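You operate a simulated robot arm through the tools that you are given. There is no shell and no other tool. Be economical: measure what you need, move in short steps, check, and stop when the job is done.

You are at the controls of a simulated robot arm. One attempt, no reset.

Task
Load the clip rack: orange clip in A, grey in B, purple in C, then shut its teal bar.
Fine: slide the bar open first. Where these are worked on the way, their far stop is far enough and under half their travel is too little: rack bar.

It is judged by the outcome, as a careful person would: the job done as asked, and still so three seconds after it is handed in. It fails if anything else is knocked over, pushed out of place, dropped, spilled or broken.

Robot
A 7-joint arm with a two-finger parallel gripper, fixed in place. Base frame: the origin is at the foot of the arm, x ahead of it, y to its left, z up. Units: m, rad, N and s.
With the tool pointing down near the work surface it reaches from about 0.3 to 0.7 m from the base axis. Its first joint turns from -1.152 to 1.152 rad. Payload 1.57 kg.
The tool frame sits at the grasp point between the pads (the TCP): z along the fingers, y along the line on which they close. The tips reach 0.03 m beyond it. Largest opening 0.11 m; finger width 0.024, thickness 0.012; the body of the gripper, 0.048 by 0.112 m, starts 0.078 m behind the TCP.
Orientation is that of the tool frame in the base frame, as a unit quaternion [w, x, y, z]. With the fingers straight down and closing along the base's y, the tool's x points along the base's -x, its y along +y and its z along -z.

Tools
- The arm moves only by the tool step_arm. Its argument "series" is a list of rows, each a list of 3 entries, a list of its own where there are three numbers: the turn, a rotation vector about the base's x, y, z in rad, then the shift along the base's x, y, z in m, then the gripper command, from -1 (shut) to 1 (fully open), values between in proportion. In form: [[[rx, ry, rz], [tx, ty, tz], grip], ...]. A call has 1 to 8 rows; each row shifts and turns the commanded pose from where the row before left it. Each row takes 0.2 s and may step no farther than 0.05 m and 0.15 rad from the row before; otherwise, or with a gripper value out of range, the whole call is refused. Where a pose cannot be reached the arm comes as near as it can. A force on the tool above 40 N (or 10 N above the force at the start of the call, whichever is more), or a blocked arm, ends the call early, and 0.2 s more pass. Each finger travels about 0.108 m/s and halts on what it meets, pressing with about 30 N; the grip force reading is that of the motor and also rises with nothing between the fingers. The clock runs only during rows and for 0.2 s after the last one: add rows that do not move to give the fingers time. It gives the time, the measured TCP pose, the force on the tool (base axes), the opening and the grip force at its end, in the units of the frame above (readings bear some noise), with the torque about the TCP (base axes, N m) and any sound that the robot's microphone picked up, and new pictures: "views" is both (left out), scene, wrist or none.
- Cameras (640 x 400 px; columns grow to the right, rows downward): "scene" is fixed at [0.1644, -0.3971, 1.3909]; the picture's right is [0.74, -0.68, 0.00], its down [-0.45, -0.50, -0.74] and it looks along [0.50, 0.55, -0.67] (base axes); focal length 312 px, centre (320, 200). "wrist" rides on the gripper at [0.07, 0.016, -0.141] in the tool frame; the picture's right is [-0.23, 0.97, 0.00], its down [-0.85, -0.20, -0.48] and it looks along [-0.47, -0.11, 0.88] (tool axes); focal length 222 px, centre (320, 200). There is no depth. A picture from a camera that has moved, and an enlarged one, comes with that camera's place and axes in the base frame and with its lens.
- close_up(camera, box): a new picture of the part [left, top, right, bottom] of that camera's present view, enlarged. It takes no simulated time.
- close_job(): hands the job in; it is judged then, once.

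Work in short steps. Places have to be worked out from the pictures, the camera data and where the tool is seen: move nearer, look again, correct. Check each grasp and each placing, and mend what went wrong. You have 120 turns and 200 pictures in all, those below and enlarged ones among them. Open the gripper and draw the arm clear of the work before you hand the job in, unless the task says otherwise; then end with one line.

The tools are called after "Emit:" as name(argument=value, ...) on one line, values as JSON. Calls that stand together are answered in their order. step_arm: Moves the arm, as the interface text tells. Its arguments: {"type":"object","properties":{"series":{"type":"array"},"views":{"type":"string","enum":["both","scene","wrist","none"]}},"required":["series"]} The other tools are called the same way: close_up (camera, box) takes an enlarged picture of a part of a camera's view; close_job () hands the job in.

At the start:

```text
time_s: 0.0
tool_pos: [0.4346, -0.0638, 1.0666]
tcp_rot: [0.0, 0.0, 1.0, 0.0]
wrist_force: [-0.2, 0.7, 0.6]
moment: [0.02, 0.02, 0.03]
width: 0.1102
grip_force: 0.0
```

scene: 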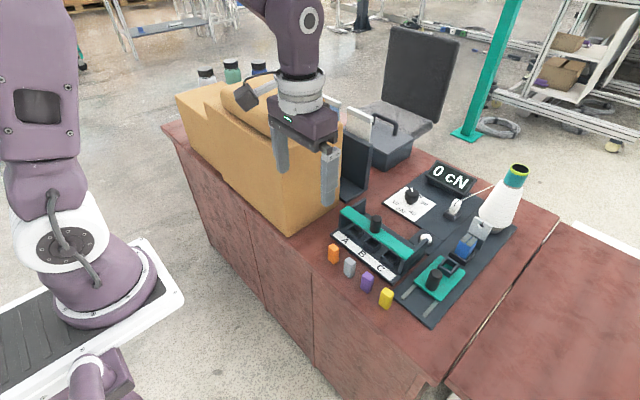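
wrist: 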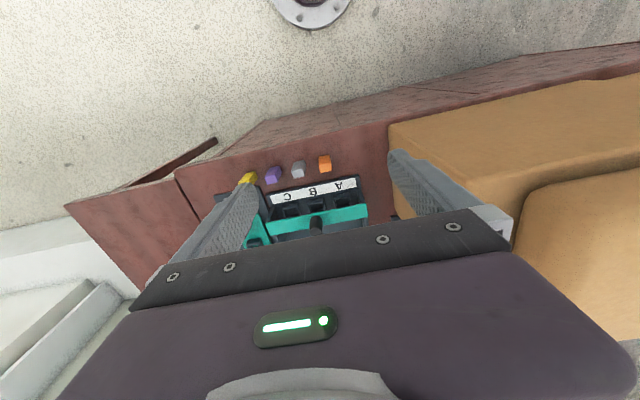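

I take enlarged looks at the rack and clips before moving.

Emit:
close_up(camera="scene", box=[310, 190, 470, 320])

Emit:
close_up(camera="wrist", box=[200, 130, 400, 255])

```text
3.08 times, centred on (390, 255) of scene
camera zoom: at [0.1644, -0.3971, 1.3909], right [0.74, -0.68, 0.0], down [-0.45, -0.5, -0.74], along [0.5, 0.55, -0.67], focal length 960 px, centre (105, 31)
```

zoom: 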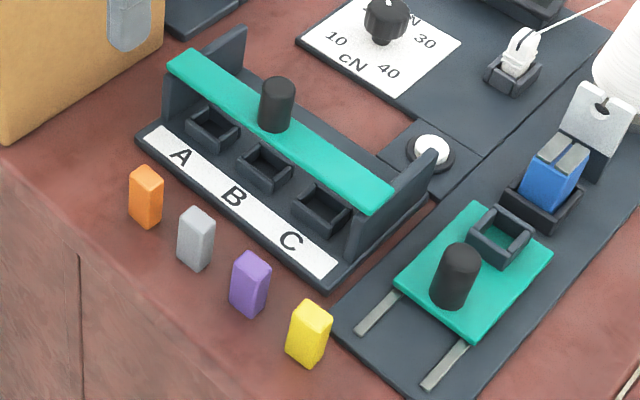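

```text
3.20 times, centred on (300, 192) of wrist
camera zoom: at [0.3641, -0.0478, 1.2084], right [0.23, 0.97, 0.0], down [0.85, -0.2, 0.48], along [0.47, -0.11, -0.88], focal length 711 px, centre (384, 224)
```

zoom: 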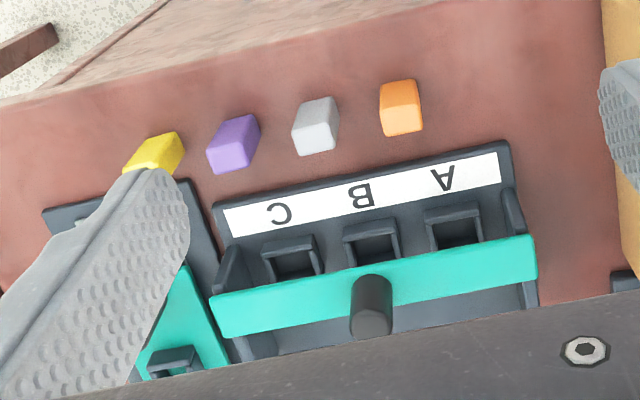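

Rack is aligned with the base axes: bar's near edge x≈0.584, z≈0.844, y from -0.21 to -0.013, knob at about (0.60,-0.11). I move over it for a better, steeper look.

Emit:
step_arm(series=[[[0, 0, 0], [0.03, -0.012, 0], 1], [[0, 0, 0], [0.03, -0.012, -0.01], 1], [[0, 0, 0], [0.03, -0.012, -0.02], 1], [[0, 0, 0], [0.03, -0.012, -0.03], 1], [[0, 0, 0], [0, 0, 0], 1]])

```text
time_s: 1.2
tool_pos: [0.5529, -0.1132, 1.0066]
tcp_rot: [0.0, 0.0, 1.0, -0.001]
wrist_force: [-0.7, 0.3, 1.1]
moment: [-0.02, -0.02, -0.01]
width: 0.1101
grip_force: 0.2
camera wrist: at [0.4835, -0.0963, 1.1503], right [0.23, 0.97, 0.0], down [0.85, -0.2, 0.48], along [0.47, -0.11, -0.88], focal length 222 px, centre (320, 200)
```

scene: 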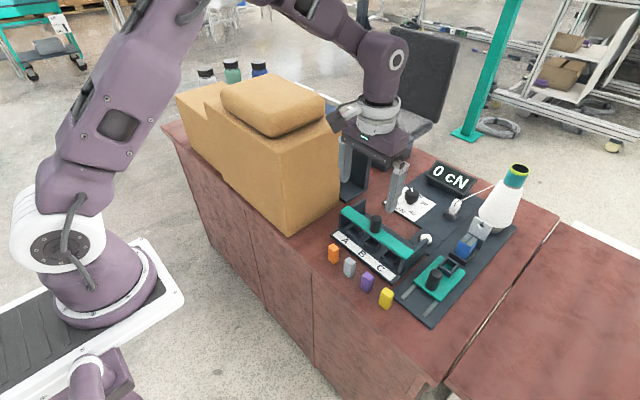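
wrist: 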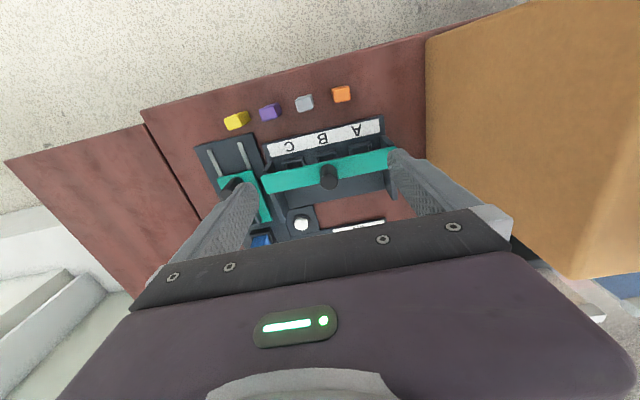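

Emit:
close_up(camera="wrist", box=[210, 70, 418, 200])

Emit:
close_up(camera="scene", box=[320, 190, 448, 270])

```text
3.08 times, centred on (314, 135) of wrist
camera zoom: at [0.4835, -0.0963, 1.1503], right [0.23, 0.97, 0.0], down [0.85, -0.2, 0.48], along [0.47, -0.11, -0.88], focal length 684 px, centre (338, 400)
```

zoom: 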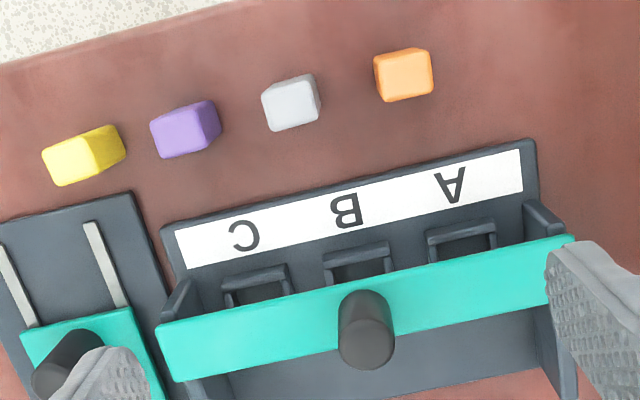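

```text
5.00 times, centred on (384, 230) of scene
camera zoom: at [0.1644, -0.3971, 1.3909], right [0.74, -0.68, 0.0], down [-0.45, -0.5, -0.74], along [0.5, 0.55, -0.67], focal length 1561 px, centre (0, 50)
```

zoom: 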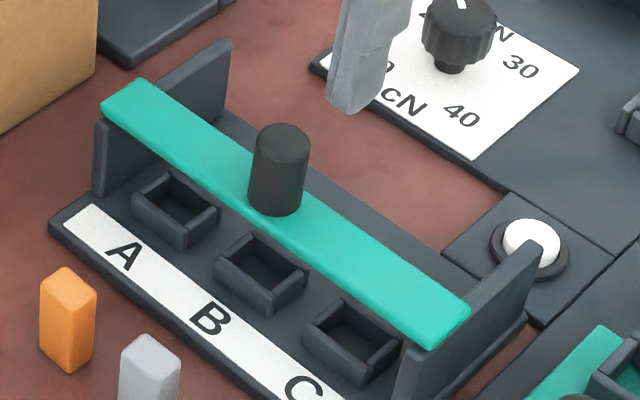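

The bar is shut over the sockets (sockets at x≈0.60, knob at (0.600,-0.111), top z≈0.887). I go above the knob.

Emit:
step_arm(series=[[[0, 0, 0], [0.024, 0.001, -0.02], 1], [[0, 0, 0], [0.023, 0.001, -0.03], 1], [[0, 0, 0], [0, 0, -0.03], 1], [[0, 0, 0], [0, 0, 0], 1]])

Emit:
close_up(camera="scene", box=[320, 170, 448, 250])

```text
time_s: 2.2
tool_pos: [0.6001, -0.1114, 0.9296]
tcp_rot: [0.0, 0.0, 1.0, 0.0]
wrist_force: [0.1, 0.5, -0.3]
moment: [0.0, -0.01, 0.03]
width: 0.1101
grip_force: 0.0
camera wrist: at [0.529, -0.0944, 1.0708], right [0.23, 0.97, 0.0], down [0.85, -0.2, 0.48], along [0.47, -0.11, -0.88], focal length 222 px, centre (320, 200)
```

scene: 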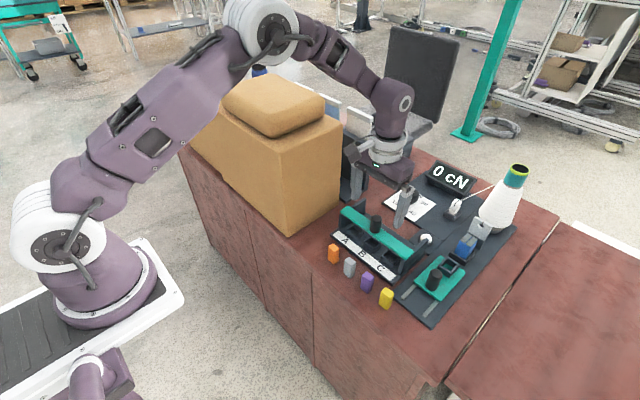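
wrist: 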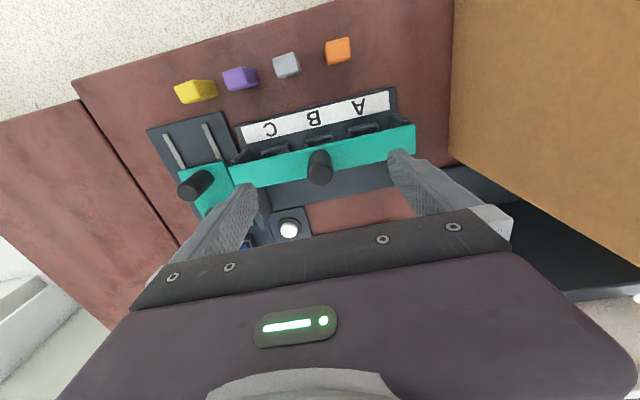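

```text
5.00 times, centred on (384, 210) of scene
camera zoom: at [0.1644, -0.3971, 1.3909], right [0.74, -0.68, 0.0], down [-0.45, -0.5, -0.74], along [0.5, 0.55, -0.67], focal length 1561 px, centre (0, 150)
```

zoom: 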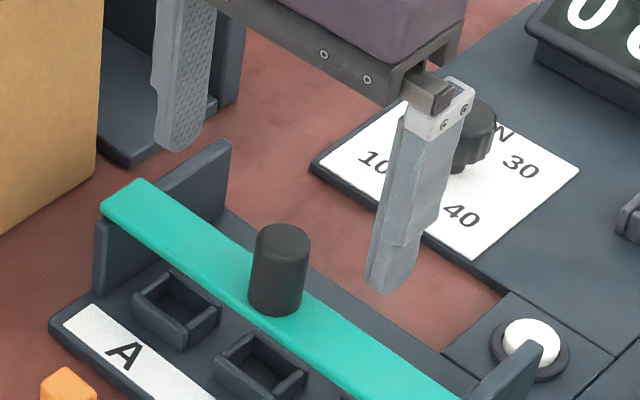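

The knob agrees with (0.597,-0.110). I lower around it and close.

Emit:
step_arm(series=[[[0, 0, 0], [-0.002, 0.001, -0.025], 1], [[0, 0, 0], [0, 0, -0.02], 1], [[0, 0, 0], [0, 0, 0], 0], [[0, 0, 0], [0, 0, 0], -0.5], [[0, 0, 0], [0, 0, 0], -1], [[0, 0, 0], [0, 0, 0], -1]], views="scene")

Emit:
close_up(camera="scene", box=[320, 170, 448, 250])

```text
time_s: 3.6
tool_pos: [0.6006, -0.1103, 0.8837]
tcp_rot: [0.0, 0.001, 1.0, 0.0]
wrist_force: [-0.4, -3.9, 0.3]
moment: [-0.12, 0.0, -0.07]
width: 0.0244
grip_force: 30.2
```

scene: 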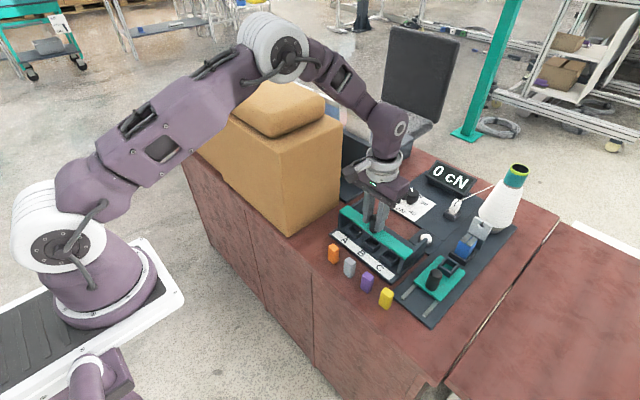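

```text
5.00 times, centred on (384, 210) of scene
camera zoom: at [0.1644, -0.3972, 1.3908], right [0.74, -0.68, 0.0], down [-0.45, -0.5, -0.74], along [0.5, 0.55, -0.67], focal length 1561 px, centre (0, 150)
```

zoom: 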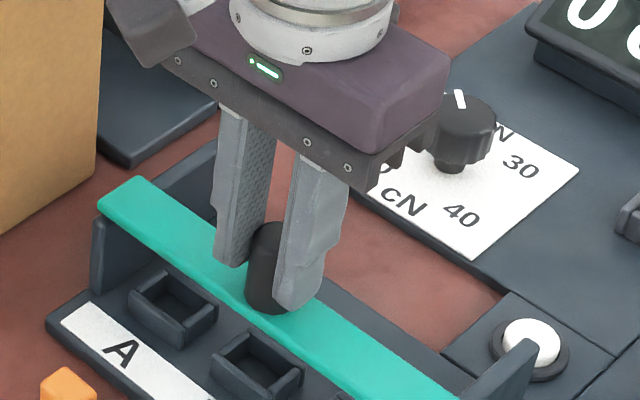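

Knob gripped (width 0.0244). I slide it in +x in small steps.

Emit:
step_arm(series=[[[0, 0, 0], [0.008, -0.001, 0], -1], [[0, 0, 0], [0.01, 0, 0], -1], [[0, 0, 0], [0.01, 0, 0], -1], [[0, 0, 0], [0, 0, 0], -1]], views="none")

Emit:
close_up(camera="scene", box=[320, 170, 448, 250])

```text
time_s: 4.6
tool_pos: [0.6296, -0.1097, 0.8822]
tcp_rot: [0.001, -0.001, 1.0, 0.001]
wrist_force: [1.0, 10.6, 28.8]
moment: [0.41, -0.35, 0.09]
width: 0.0248
grip_force: 29.5
```

```text
5.00 times, centred on (384, 210) of scene
camera zoom: at [0.1638, -0.3967, 1.391], right [0.74, -0.68, 0.0], down [-0.45, -0.5, -0.74], along [0.5, 0.55, -0.67], focal length 1561 px, centre (0, 150)
```

zoom: 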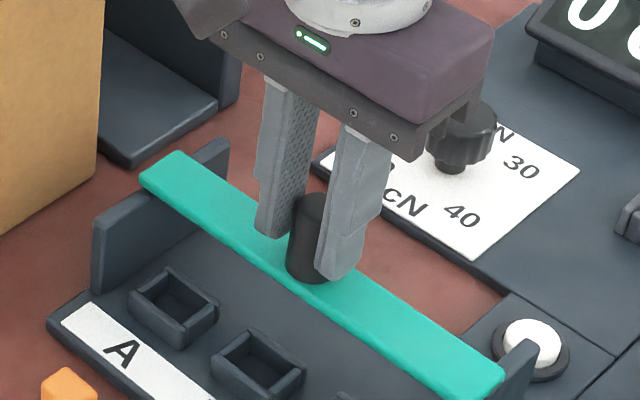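

Bar slides; some side load, so I relax y and z slightly and continue.

Emit:
step_arm(series=[[[0, 0, 0], [0.006, 0.0008, 0.002], -1], [[0, 0, 0], [0.008, 0, 0], -1], [[0, 0, 0], [0, 0, 0], -1]], views="none")

Emit:
close_up(camera="scene", box=[320, 170, 448, 250])

```text
time_s: 5.4
tool_pos: [0.6402, -0.1104, 0.8828]
tcp_rot: [-0.001, 0.001, 1.0, 0.0]
wrist_force: [0.5, 4.9, 1.9]
moment: [0.17, 0.11, 0.03]
width: 0.0247
grip_force: 29.6
```

```text
5.00 times, centred on (384, 210) of scene
camera zoom: at [0.1643, -0.397, 1.3909], right [0.74, -0.68, 0.0], down [-0.45, -0.5, -0.74], along [0.5, 0.55, -0.67], focal length 1561 px, centre (0, 150)
```

zoom: 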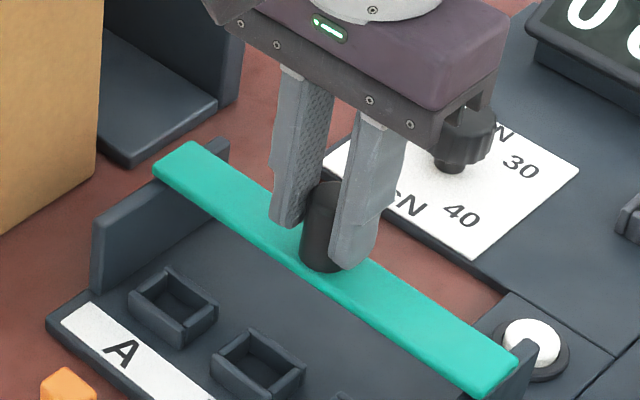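

Still free along x; continue toward the stop.

Emit:
step_arm(series=[[[0, 0, 0], [0.006, 0, 0.0], -1], [[0, 0, 0], [0.006, 0, 0], -1], [[0, 0, 0], [0, 0, 0], -1]], views="none")

Emit:
close_up(camera="scene", box=[320, 170, 448, 250])

```text
time_s: 6.2
tool_pos: [0.6533, -0.1091, 0.8817]
tcp_rot: [0.0, 0.001, 1.0, -0.001]
wrist_force: [0.3, -3.1, -0.4]
moment: [-0.12, 0.37, 0.09]
width: 0.0246
grip_force: 29.7
```

```text
5.00 times, centred on (384, 210) of scene
camera zoom: at [0.1644, -0.3972, 1.3908], right [0.74, -0.68, 0.0], down [-0.45, -0.5, -0.74], along [0.5, 0.55, -0.67], focal length 1561 px, centre (0, 150)
```

zoom: 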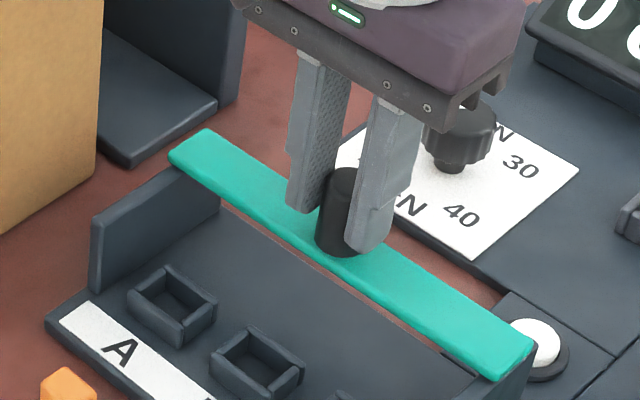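

Emit:
step_arm(series=[[[0, 0, 0], [0.005, 0, 0.0], -1], [[0, 0, 0], [0.005, 0, 0], -1], [[0, 0, 0], [0, 0, 0], -1]], views="none")

Emit:
close_up(camera="scene", box=[320, 170, 448, 250])

```text
time_s: 7.0
tool_pos: [0.6638, -0.1082, 0.882]
tcp_rot: [0.0, 0.0, 1.0, 0.001]
wrist_force: [-5.1, 3.2, 3.8]
moment: [0.12, 0.3, -0.02]
width: 0.0247
grip_force: 30.2
```

```text
5.00 times, centred on (384, 210) of scene
camera zoom: at [0.1642, -0.397, 1.3909], right [0.74, -0.68, 0.0], down [-0.45, -0.5, -0.74], along [0.5, 0.55, -0.67], focal length 1561 px, centre (0, 150)
```

zoom: 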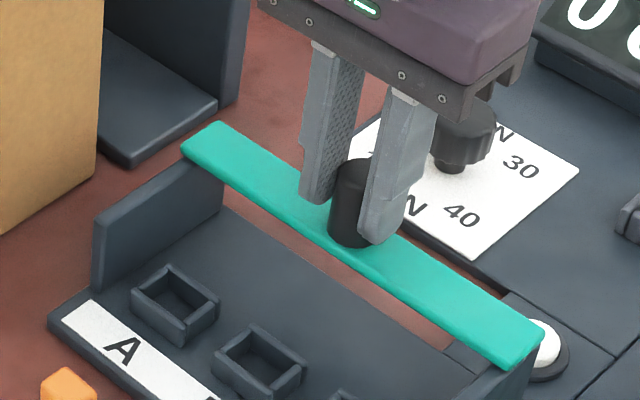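

Emit:
step_arm(series=[[[0, 0, 0], [0.003, 0, 0.0], -1], [[0, 0, 0], [0, 0, 0], -1]], views="none")

```text
time_s: 7.6
tool_pos: [0.6656, -0.109, 0.8825]
tcp_rot: [-0.001, 0.001, 1.0, 0.0]
wrist_force: [-15.3, 4.7, 2.3]
moment: [0.1, 1.04, -0.08]
width: 0.0247
grip_force: 29.8
```

Force rises to 15 N: far stop reached (x≈0.664). I relieve, open partly, lift, and go back to look at the clips.

Emit:
step_arm(series=[[[0, 0, 0], [-0.002, 0, 0], -1], [[0, 0, 0], [0, 0, 0], -0.2], [[0, 0, 0], [0, 0, 0], -0.2], [[0, 0, 0], [0, 0, 0.03], -0.2], [[0, 0, 0], [0, 0, 0.04], -0.2], [[0, 0, 0], [-0.04, 0, 0.03], 0], [[0, 0, 0], [-0.05, 0, 0], 0.5], [[0, 0, 0], [-0.05, 0, 0], 1]], views="none")

Emit:
step_arm(series=[[[0, 0, 0], [-0.04, 0, -0.01], 1], [[0, 0, 0], [-0.03, 0, -0.02], 1], [[0, 0, 0], [0, 0, 0], 1]])

Emit:
close_up(camera="wrist", box=[200, 80, 440, 230])

Emit:
close_up(camera="scene", box=[320, 200, 448, 280])

```text
time_s: 9.4
tool_pos: [0.5255, -0.1057, 0.9812]
tcp_rot: [0.001, 0.002, 1.0, -0.001]
wrist_force: [0.3, -0.2, 0.2]
moment: [0.0, -0.02, 0.01]
width: 0.1098
grip_force: 0.1
```

```text
time_s: 10.2
tool_pos: [0.4538, -0.1086, 0.9497]
tcp_rot: [0.0, 0.001, 1.0, 0.0]
wrist_force: [0.2, 0.6, 0.2]
moment: [0.02, 0.03, 0.01]
width: 0.1098
grip_force: 0.0
camera wrist: at [0.3829, -0.0918, 1.0923], right [0.23, 0.97, 0.0], down [0.85, -0.2, 0.48], along [0.47, -0.11, -0.88], focal length 222 px, centre (320, 200)
```

scene: 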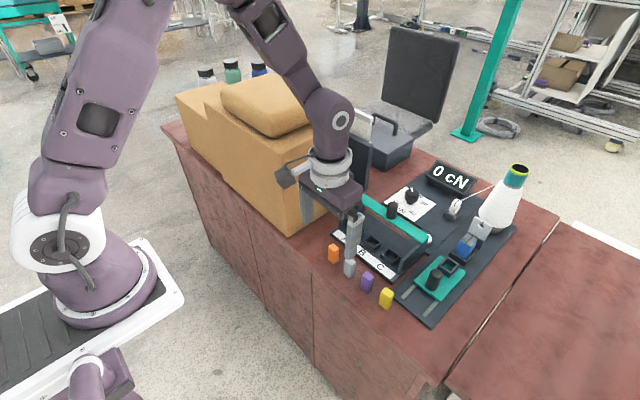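
wrist: 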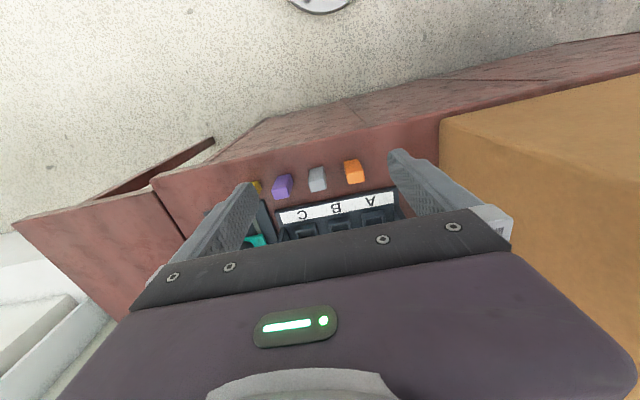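

```text
2.67 times, centred on (320, 155) of wrist
camera zoom: at [0.3829, -0.0918, 1.0923], right [0.23, 0.97, 0.0], down [0.85, -0.2, 0.48], along [0.47, -0.11, -0.88], focal length 592 px, centre (320, 320)
```

zoom: 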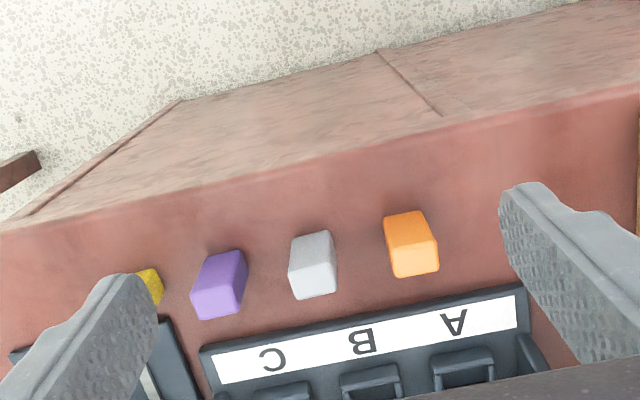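

```text
5.00 times, centred on (384, 240) of scene
camera zoom: at [0.1643, -0.3971, 1.3909], right [0.74, -0.68, 0.0], down [-0.45, -0.5, -0.74], along [0.5, 0.55, -0.67], focal length 1561 px, centre (0, 0)
```

zoom: 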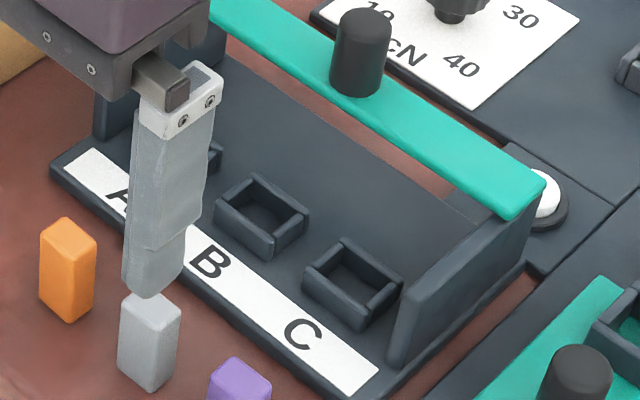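

Emit:
close_up(camera="wrist", box=[256, 150, 376, 225])

Emit:
close_up(camera="scene", box=[320, 236, 400, 286])

```text
5.33 times, centred on (316, 188) of wrist
camera zoom: at [0.3829, -0.0918, 1.0923], right [0.23, 0.97, 0.0], down [0.85, -0.2, 0.48], along [0.47, -0.11, -0.88], focal length 1185 px, centre (341, 267)
```

zoom: 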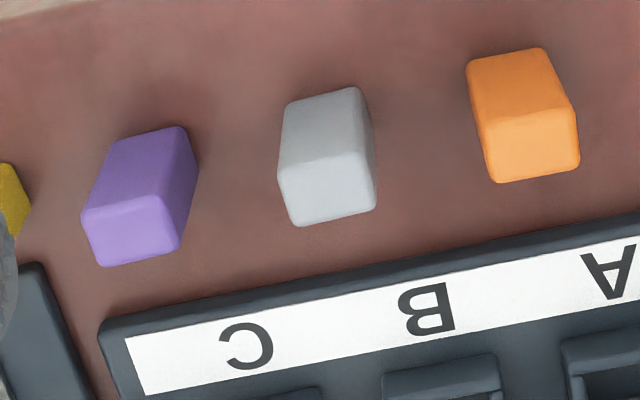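

```text
8.00 times, centred on (360, 261) of scene
camera zoom: at [0.1643, -0.3971, 1.3909], right [0.74, -0.68, 0.0], down [-0.45, -0.5, -0.74], along [0.5, 0.55, -0.67], focal length 2497 px, centre (0, -288)
```

zoom: 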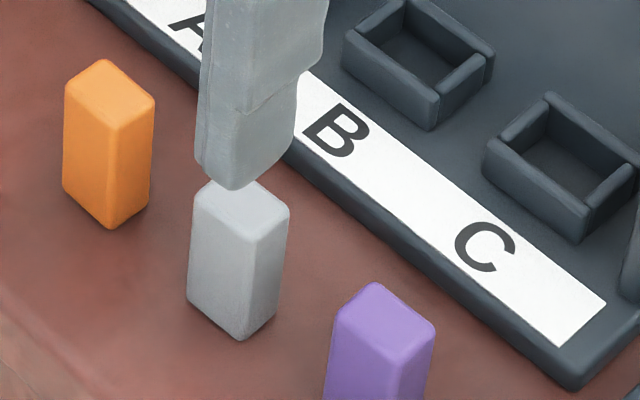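

Clips are upright, about 0.015×0.022 m, at x≈0.506, y≈-0.072 / -0.124 / -0.175, top z≈0.82. I set a narrow opening and come above the orange one.

Emit:
step_arm(series=[[[0, 0, 0], [0.026, 0.018, 0], 0.2], [[0, 0, 0], [0.026, 0.0186, -0.02], -0.18], [[0, 0, 0], [0, 0, -0.03], -0.18], [[0, 0, 0], [0, 0, -0.02], -0.18], [[0, 0, 0], [0, 0, 0], -0.18]])

Emit:
close_up(camera="wrist", box=[240, 120, 400, 220])

Emit:
close_up(camera="scene", box=[300, 216, 400, 278])

```text
time_s: 11.4
tool_pos: [0.5077, -0.0736, 0.8819]
tcp_rot: [0.0, 0.001, 1.0, 0.0]
wrist_force: [-0.6, -0.2, 0.1]
moment: [0.01, 0.0, 0.02]
width: 0.0451
grip_force: 0.1
camera wrist: at [0.4372, -0.0563, 1.0235], right [0.23, 0.97, 0.0], down [0.85, -0.2, 0.48], along [0.47, -0.11, -0.88], focal length 222 px, centre (320, 200)
```

scene: 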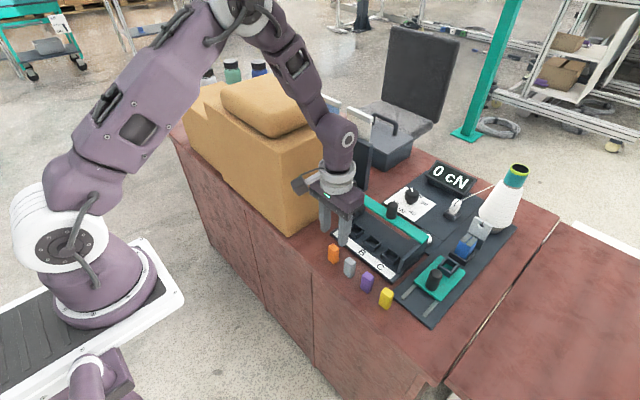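
wrist: 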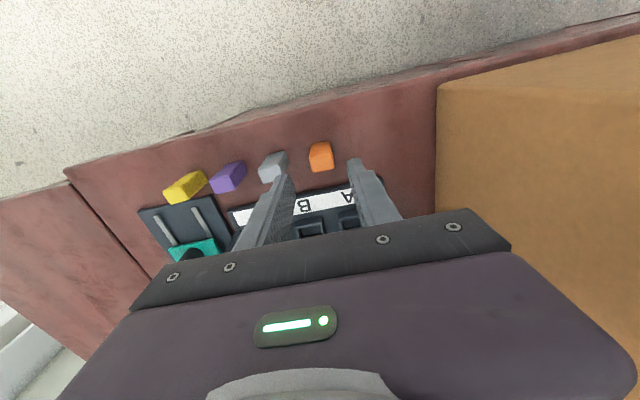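

```text
4.00 times, centred on (320, 170) of wrist
camera zoom: at [0.4372, -0.0563, 1.0235], right [0.23, 0.97, 0.0], down [0.85, -0.2, 0.48], along [0.47, -0.11, -0.88], focal length 888 px, centre (320, 320)
```

zoom: 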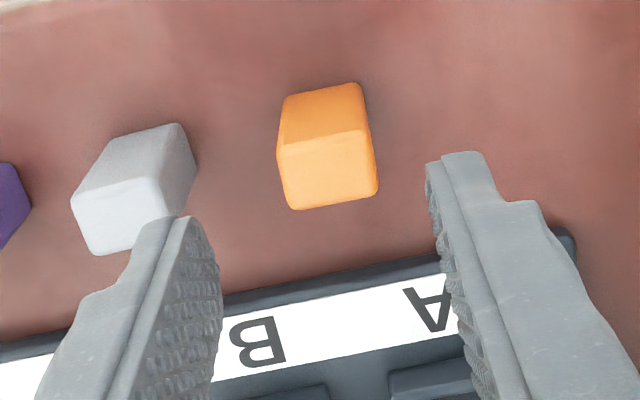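

```text
6.40 times, centred on (350, 247) of scene
camera zoom: at [0.1644, -0.3971, 1.3909], right [0.74, -0.68, 0.0], down [-0.45, -0.5, -0.74], along [0.5, 0.55, -0.67], focal length 1998 px, centre (128, -101)
```

zoom: 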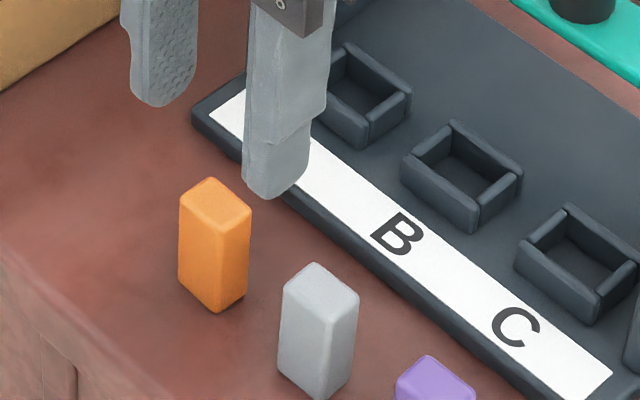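

Triangulated with corrected scene offset: orange top at (0.508,-0.0706,0.818). I lower to tips 15 mm below its top and grip.

Emit:
step_arm(series=[[[0, 0, 0], [0.001, 0.003, -0.02], -0.18], [[0, 0, 0], [0, 0, -0.02], -0.18], [[0, 0, 0], [0, 0, -0.009], -0.18], [[0, 0, 0], [0, 0, 0], -0.18]])

Emit:
close_up(camera="wrist", box=[240, 120, 400, 220])

Emit:
close_up(camera="scene", box=[300, 216, 400, 278])

```text
time_s: 12.4
tool_pos: [0.5065, -0.0691, 0.8338]
tcp_rot: [0.001, 0.001, 1.0, 0.0]
wrist_force: [-0.5, -1.4, 0.5]
moment: [0.02, 0.01, 0.0]
width: 0.0452
grip_force: 0.1
camera wrist: at [0.4361, -0.0537, 0.9757], right [0.23, 0.97, 0.0], down [0.85, -0.2, 0.48], along [0.47, -0.11, -0.88], focal length 222 px, centre (320, 200)
```

scene: 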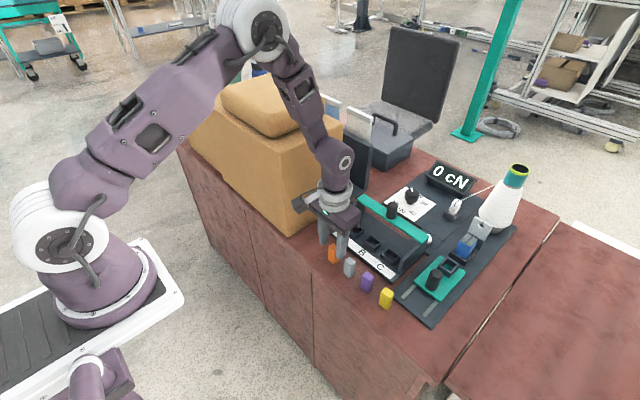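
wrist: 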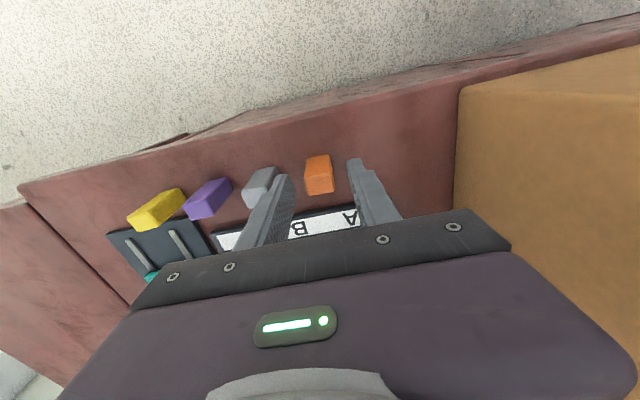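

```text
4.00 times, centred on (320, 170) of wrist
camera zoom: at [0.4361, -0.0537, 0.9757], right [0.23, 0.97, 0.0], down [0.85, -0.2, 0.48], along [0.47, -0.11, -0.88], focal length 888 px, centre (320, 320)
```

zoom: 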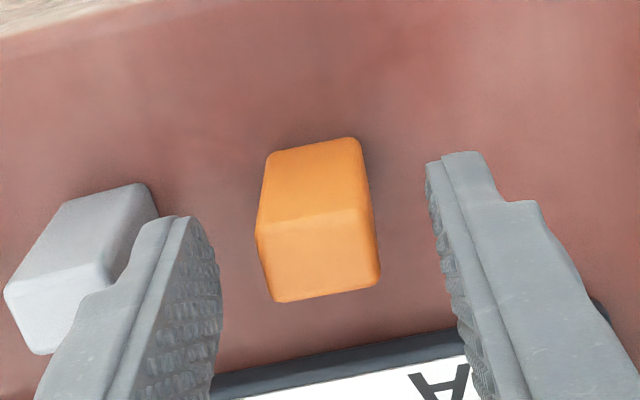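

```text
6.40 times, centred on (350, 247) of scene
camera zoom: at [0.1644, -0.3971, 1.3909], right [0.74, -0.68, 0.0], down [-0.45, -0.5, -0.74], along [0.5, 0.55, -0.67], focal length 1998 px, centre (128, -101)
```

zoom: 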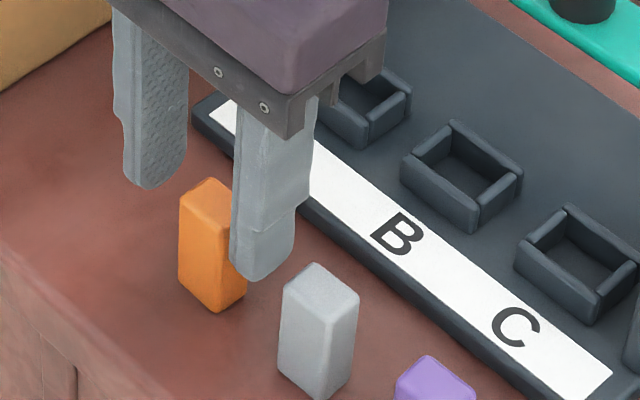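

The clip (0.506,-0.070) is centred between the fingers. Close.

Emit:
step_arm(series=[[[0, 0, 0], [0, -0.001, 0], -0.4], [[0, 0, 0], [0, 0, 0], -0.7], [[0, 0, 0], [0, 0, 0], -0.8], [[0, 0, 0], [0, 0, 0], -0.8]], views="wrist")

Emit:
close_up(camera="scene", box=[300, 216, 400, 278])

```text
time_s: 13.4
tool_pos: [0.5074, -0.0701, 0.8337]
tcp_rot: [0.0, 0.001, 1.0, 0.0]
wrist_force: [-0.1, 0.7, 0.4]
moment: [-0.01, -0.04, 0.02]
width: 0.0228
grip_force: 29.6
camera wrist: at [0.4368, -0.0546, 0.9758], right [0.23, 0.97, 0.0], down [0.85, -0.2, 0.48], along [0.47, -0.11, -0.88], focal length 222 px, centre (320, 200)
```

wrist: 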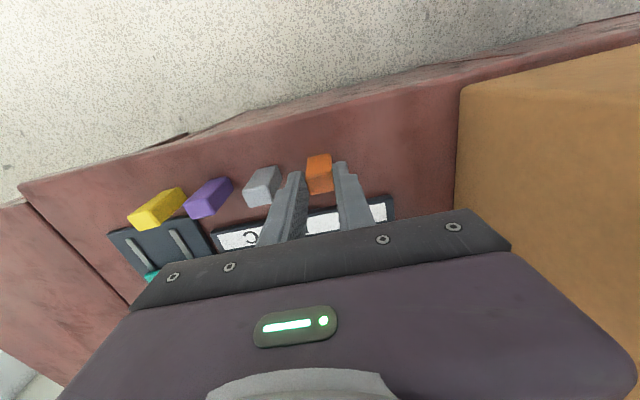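

```text
6.40 times, centred on (350, 247) of scene
camera zoom: at [0.1644, -0.3971, 1.3909], right [0.74, -0.68, 0.0], down [-0.45, -0.5, -0.74], along [0.5, 0.55, -0.67], focal length 1998 px, centre (128, -101)
```

zoom: 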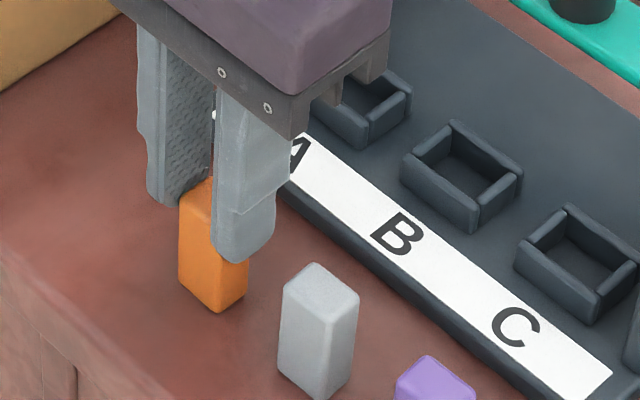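

Grasped (0.0228 m). Lift and move part way toward socket A to measure the sockets.

Emit:
step_arm(series=[[[0, 0, 0], [0, 0, 0.03], -0.8], [[0, 0, 0], [0, 0, 0.035], -0.8], [[0, 0, 0], [0.025, 0.006, 0.01], -0.8], [[0, 0, 0], [0.025, 0.006, 0], -0.8], [[0, 0, 0], [0, 0, 0], -0.8], [[0, 0, 0], [0, 0, 0], -0.8]])

Emit:
close_up(camera="wrist", box=[220, 120, 400, 232])

Emit:
close_up(camera="scene", box=[320, 196, 420, 258])

```text
time_s: 14.8
tool_pos: [0.5573, -0.059, 0.9087]
tcp_rot: [0.0, 0.0, 1.0, 0.0]
wrist_force: [-0.6, 0.0, 0.1]
moment: [-0.02, -0.01, 0.04]
width: 0.0226
grip_force: 30.1
camera wrist: at [0.487, -0.043, 1.05], right [0.23, 0.97, 0.0], down [0.85, -0.2, 0.48], along [0.47, -0.11, -0.88], focal length 222 px, centre (320, 200)
```

scene: 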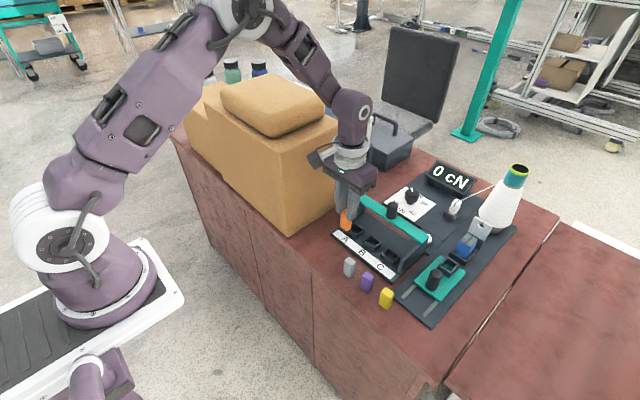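
wrist: 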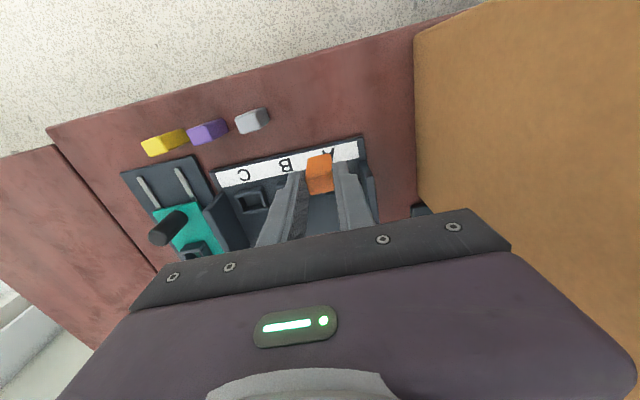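

```text
3.56 times, centred on (310, 176) of wrist
camera zoom: at [0.487, -0.043, 1.05], right [0.23, 0.97, 0.0], down [0.85, -0.2, 0.48], along [0.47, -0.11, -0.88], focal length 790 px, centre (356, 285)
```

zoom: 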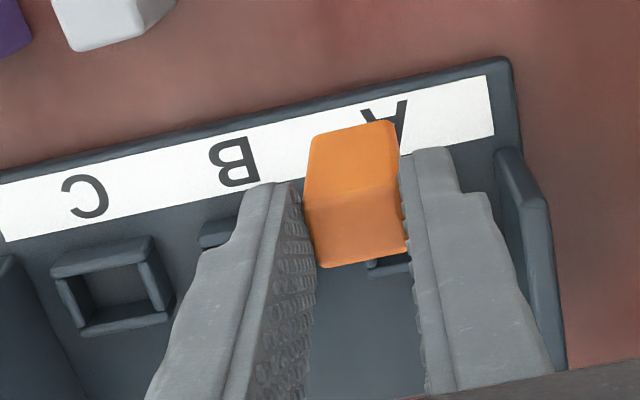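

```text
6.40 times, centred on (370, 227) of scene
camera zoom: at [0.1644, -0.3971, 1.3909], right [0.74, -0.68, 0.0], down [-0.45, -0.5, -0.74], along [0.5, 0.55, -0.67], focal length 1998 px, centre (0, 27)
```

zoom: 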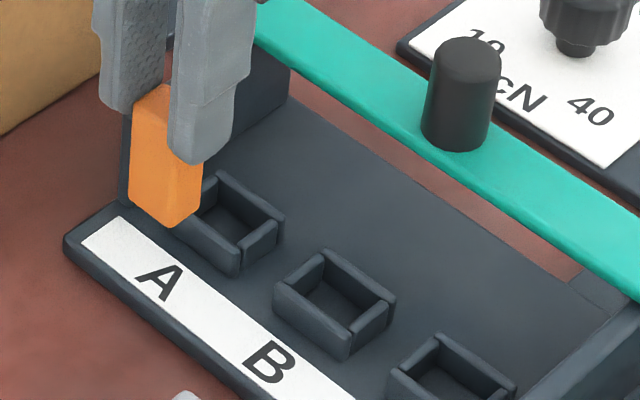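

Labels/sockets give A≈-0.056, B≈-0.110, C≈-0.165 in y, x≈0.605, rim z≈0.795. I bring the clip over socket A with its foot about 15 mm above the rim and look.

Emit:
step_arm(series=[[[0, 0, 0], [0.025, 0.002, 0], -0.8], [[0, 0, 0], [0.022, 0.001, -0.015], -0.8], [[0, 0, 0], [0, 0, -0.022], -0.8], [[0, 0, 0], [0, 0, 0], -0.8], [[0, 0, 0], [0, 0, 0], -0.8]])

Emit:
close_up(camera="wrist", box=[220, 120, 400, 232])

Emit:
close_up(camera="scene", box=[330, 196, 410, 246])

```text
time_s: 16.0
tool_pos: [0.6045, -0.0565, 0.8705]
tcp_rot: [0.0, 0.0, 1.0, 0.0]
wrist_force: [-0.2, 0.5, -0.2]
moment: [-0.01, 0.02, -0.02]
width: 0.0227
grip_force: 29.6
camera wrist: at [0.5335, -0.0404, 1.0129], right [0.23, 0.97, 0.0], down [0.85, -0.2, 0.48], along [0.47, -0.11, -0.88], focal length 222 px, centre (320, 200)
```

scene: 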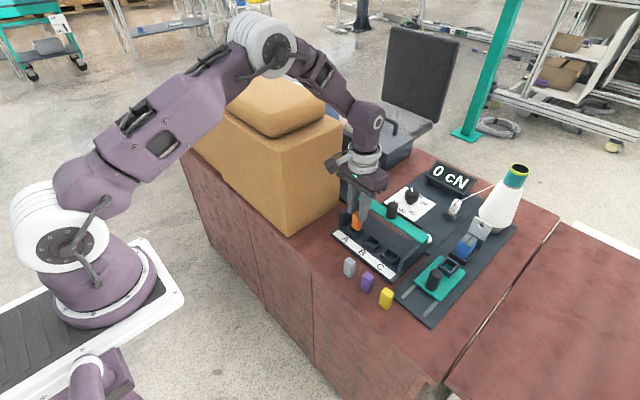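
wrist: 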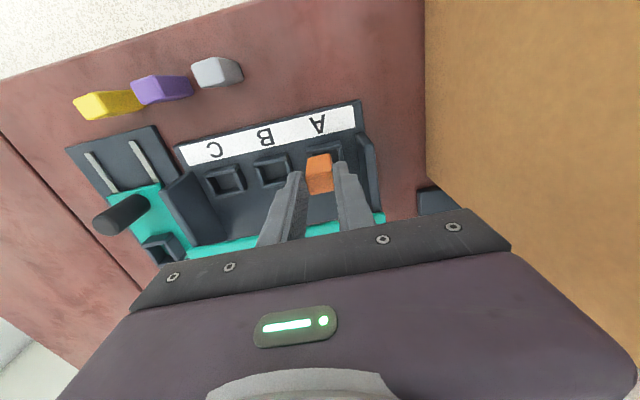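

```text
3.56 times, centred on (310, 176) of wrist
camera zoom: at [0.5335, -0.0404, 1.0129], right [0.23, 0.97, 0.0], down [0.85, -0.2, 0.48], along [0.47, -0.11, -0.88], focal length 790 px, centre (356, 285)
```

zoom: 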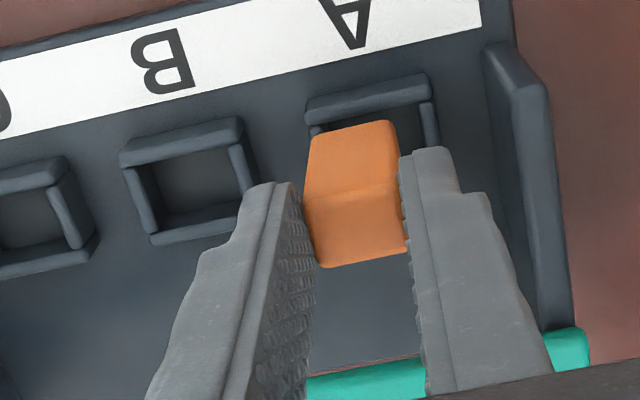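

```text
8.00 times, centred on (370, 221) of scene
camera zoom: at [0.1644, -0.3971, 1.3909], right [0.74, -0.68, 0.0], down [-0.45, -0.5, -0.74], along [0.5, 0.55, -0.67], focal length 2497 px, centre (-80, 32)
```

zoom: 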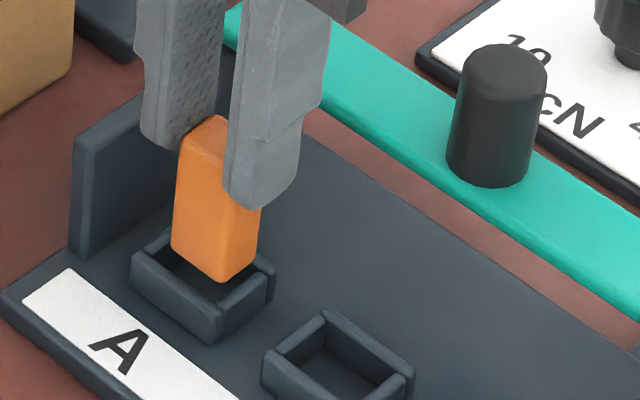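

The socket looks ~5 mm further in +y and ~4 mm further in +x. I shift, lower 5 mm and recheck.

Emit:
step_arm(series=[[[0, 0, 0], [0.004, 0.005, 0], -0.8], [[0, 0, 0], [0, 0, -0.006], -0.8], [[0, 0, 0], [0, 0, 0], -0.8]], views="none")

Emit:
close_up(camera="wrist", box=[260, 120, 380, 195])

Emit:
close_up(camera="scene", box=[330, 206, 390, 244])

```text
time_s: 16.8
tool_pos: [0.6088, -0.0505, 0.8653]
tcp_rot: [-0.001, 0.0, 1.0, 0.0]
wrist_force: [-0.2, -0.8, -0.9]
moment: [0.03, -0.01, 0.02]
width: 0.0226
grip_force: 30.5
```

```text
5.33 times, centred on (320, 158) of wrist
camera zoom: at [0.5378, -0.0356, 1.0067], right [0.23, 0.97, 0.0], down [0.86, -0.2, 0.48], along [0.47, -0.11, -0.88], focal length 1185 px, centre (320, 427)
```

zoom: 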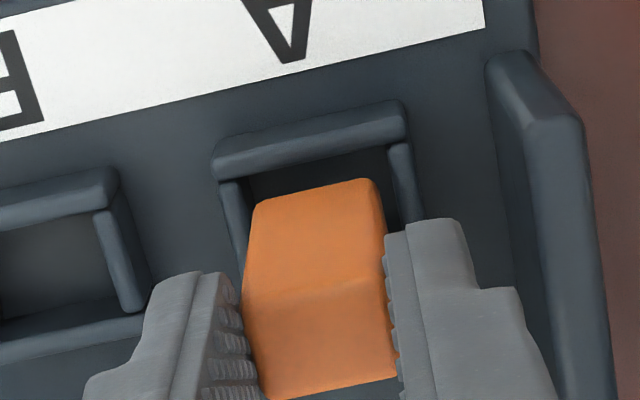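

```text
10.53 times, centred on (360, 225) of scene
camera zoom: at [0.1644, -0.3971, 1.3909], right [0.74, -0.68, 0.0], down [-0.45, -0.5, -0.74], along [0.5, 0.55, -0.67], focal length 3286 px, centre (-101, -63)
```

zoom: 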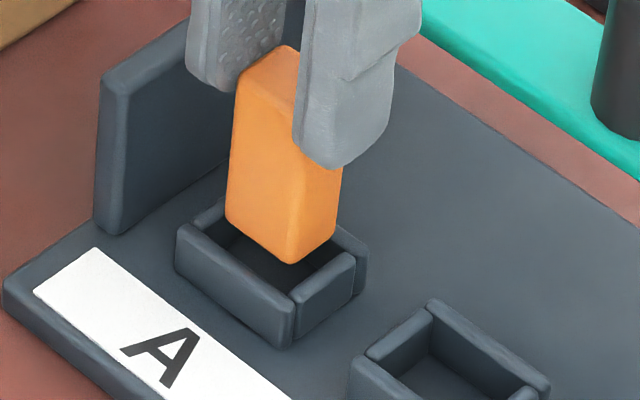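

Near alignment; lower 4 mm more and recheck.

Emit:
step_arm(series=[[[0, 0, 0], [0, 0, -0.004], -0.8], [[0, 0, 0], [0, 0, 0], -0.8]], views="none")

Emit:
close_up(camera="wrist", box=[280, 130, 360, 180])

Emit:
close_up(camera="scene", box=[330, 216, 378, 246])

```text
time_s: 17.4
tool_pos: [0.6094, -0.0518, 0.8619]
tcp_rot: [0.0, -0.001, 1.0, -0.001]
wrist_force: [-0.1, -0.7, -0.7]
moment: [0.0, 0.0, 0.01]
width: 0.0228
grip_force: 29.7
```

```text
8.00 times, centred on (320, 155) of wrist
camera zoom: at [0.5381, -0.0354, 1.0033], right [0.23, 0.97, 0.0], down [0.85, -0.2, 0.48], along [0.47, -0.11, -0.88], focal length 1777 px, centre (320, 560)
```

zoom: 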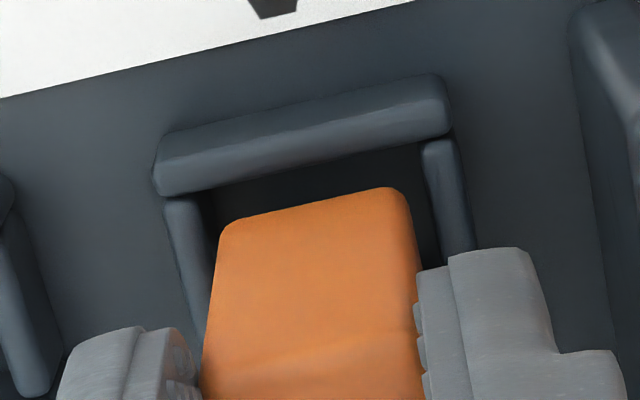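

```text
13.33 times, centred on (354, 231) of scene
camera zoom: at [0.1644, -0.3971, 1.3909], right [0.74, -0.68, 0.0], down [-0.45, -0.5, -0.74], along [0.5, 0.55, -0.67], focal length 4162 px, centre (-133, -213)
```

zoom: 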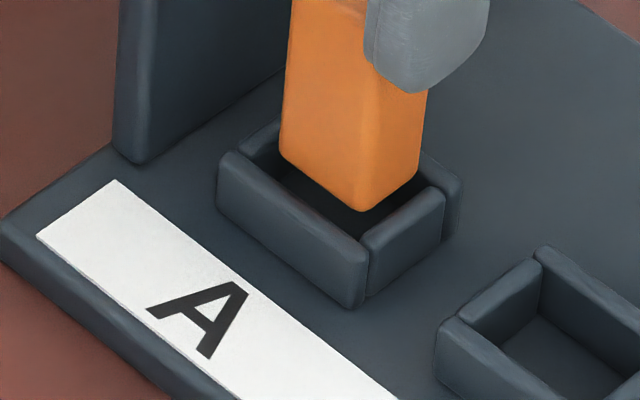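

Roughly centred; nudge +0.5 mm y and lower, watching the force.

Emit:
step_arm(series=[[[0, 0, 0], [-0.0005, 0.0007, -0.003], -0.8], [[0, 0, 0], [0, 0, -0.003], -0.8], [[0, 0, 0], [0, 0, 0], -0.8]], views="none")

Emit:
close_up(camera="wrist", box=[280, 130, 360, 180])

Emit:
close_up(camera="scene", box=[330, 216, 378, 246])

```text
time_s: 18.2
tool_pos: [0.6067, -0.0505, 0.8559]
tcp_rot: [0.0, 0.0, 1.0, 0.0]
wrist_force: [-0.2, 0.1, -0.1]
moment: [-0.02, 0.0, -0.02]
width: 0.0226
grip_force: 30.1
```

```text
8.00 times, centred on (320, 155) of wrist
camera zoom: at [0.5372, -0.0343, 0.9981], right [0.23, 0.97, 0.0], down [0.85, -0.2, 0.48], along [0.47, -0.11, -0.88], focal length 1777 px, centre (320, 560)
```

zoom: 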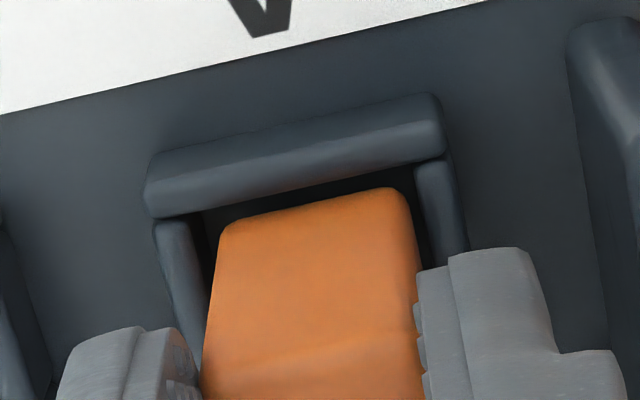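

```text
13.33 times, centred on (354, 231) of scene
camera zoom: at [0.1644, -0.3971, 1.3909], right [0.74, -0.68, 0.0], down [-0.45, -0.5, -0.74], along [0.5, 0.55, -0.67], focal length 4162 px, centre (-133, -213)
```

zoom: 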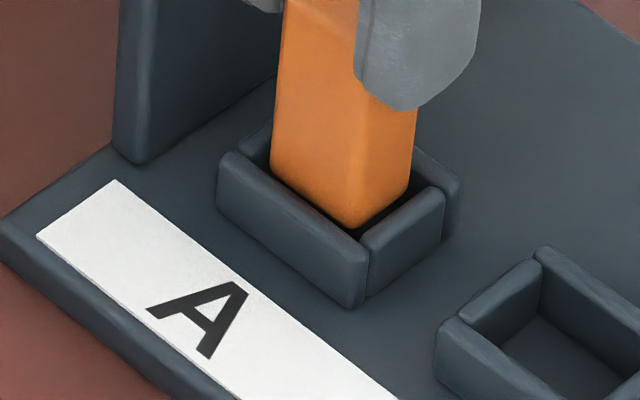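

Centred between the side walls. Continue lowering.

Emit:
step_arm(series=[[[0, 0, 0], [0, 0, -0.004], -0.8], [[0, 0, 0], [0, 0, -0.004], -0.8], [[0, 0, 0], [0, 0, 0], -0.8]], views="none")

Emit:
close_up(camera="wrist", box=[280, 130, 360, 180])

Emit:
close_up(camera="scene", box=[330, 216, 378, 246])

```text
time_s: 19.0
tool_pos: [0.609, -0.0503, 0.8485]
tcp_rot: [0.0, 0.0, 1.0, 0.001]
wrist_force: [-1.1, 0.3, 3.9]
moment: [0.06, 0.04, -0.01]
width: 0.0226
grip_force: 30.0
```

```text
8.00 times, centred on (320, 155) of wrist
camera zoom: at [0.5384, -0.0338, 0.9908], right [0.23, 0.97, 0.0], down [0.85, -0.2, 0.48], along [0.47, -0.11, -0.88], focal length 1777 px, centre (320, 560)
```

zoom: 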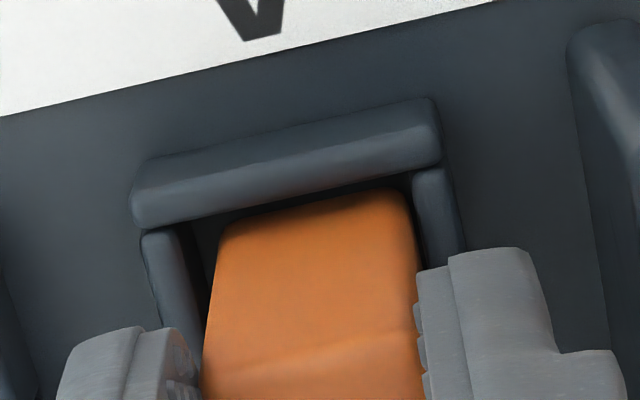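

```text
13.33 times, centred on (354, 231) of scene
camera zoom: at [0.1642, -0.3971, 1.3909], right [0.74, -0.68, 0.0], down [-0.45, -0.5, -0.74], along [0.5, 0.55, -0.67], focal length 4162 px, centre (-133, -213)
```

zoom: 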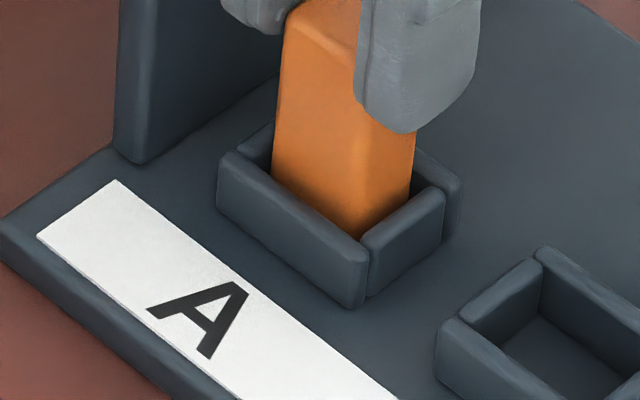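

Clip is inside the walls; a light 4 N appears. Lower slowly to the floor.

Emit:
step_arm(series=[[[0, 0, 0], [-0.001, 0, -0.002], -0.8], [[0, 0, 0], [0, 0, -0.002], -0.8], [[0, 0, 0], [0, 0, 0], -0.8]], views="none")

Emit:
close_up(camera="scene", box=[330, 216, 378, 246])

```text
time_s: 19.8
tool_pos: [0.6083, -0.05, 0.8433]
tcp_rot: [0.0, 0.0, 1.0, 0.0]
wrist_force: [-0.8, -0.2, -0.1]
moment: [-0.02, -0.03, 0.0]
width: 0.023
grip_force: 30.2
```

```text
13.33 times, centred on (354, 231) of scene
camera zoom: at [0.1643, -0.3971, 1.3909], right [0.74, -0.68, 0.0], down [-0.45, -0.5, -0.74], along [0.5, 0.55, -0.67], focal length 4162 px, centre (-133, -213)
```

zoom: 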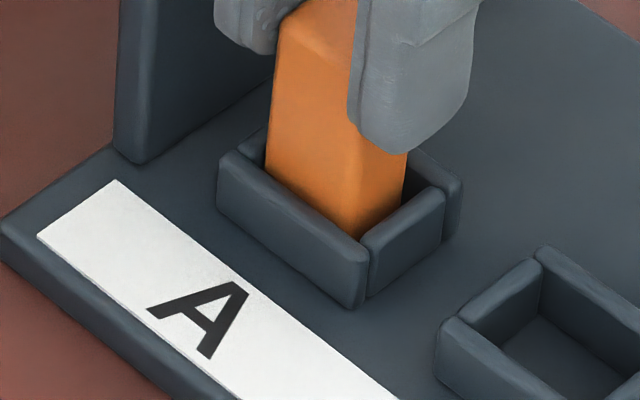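

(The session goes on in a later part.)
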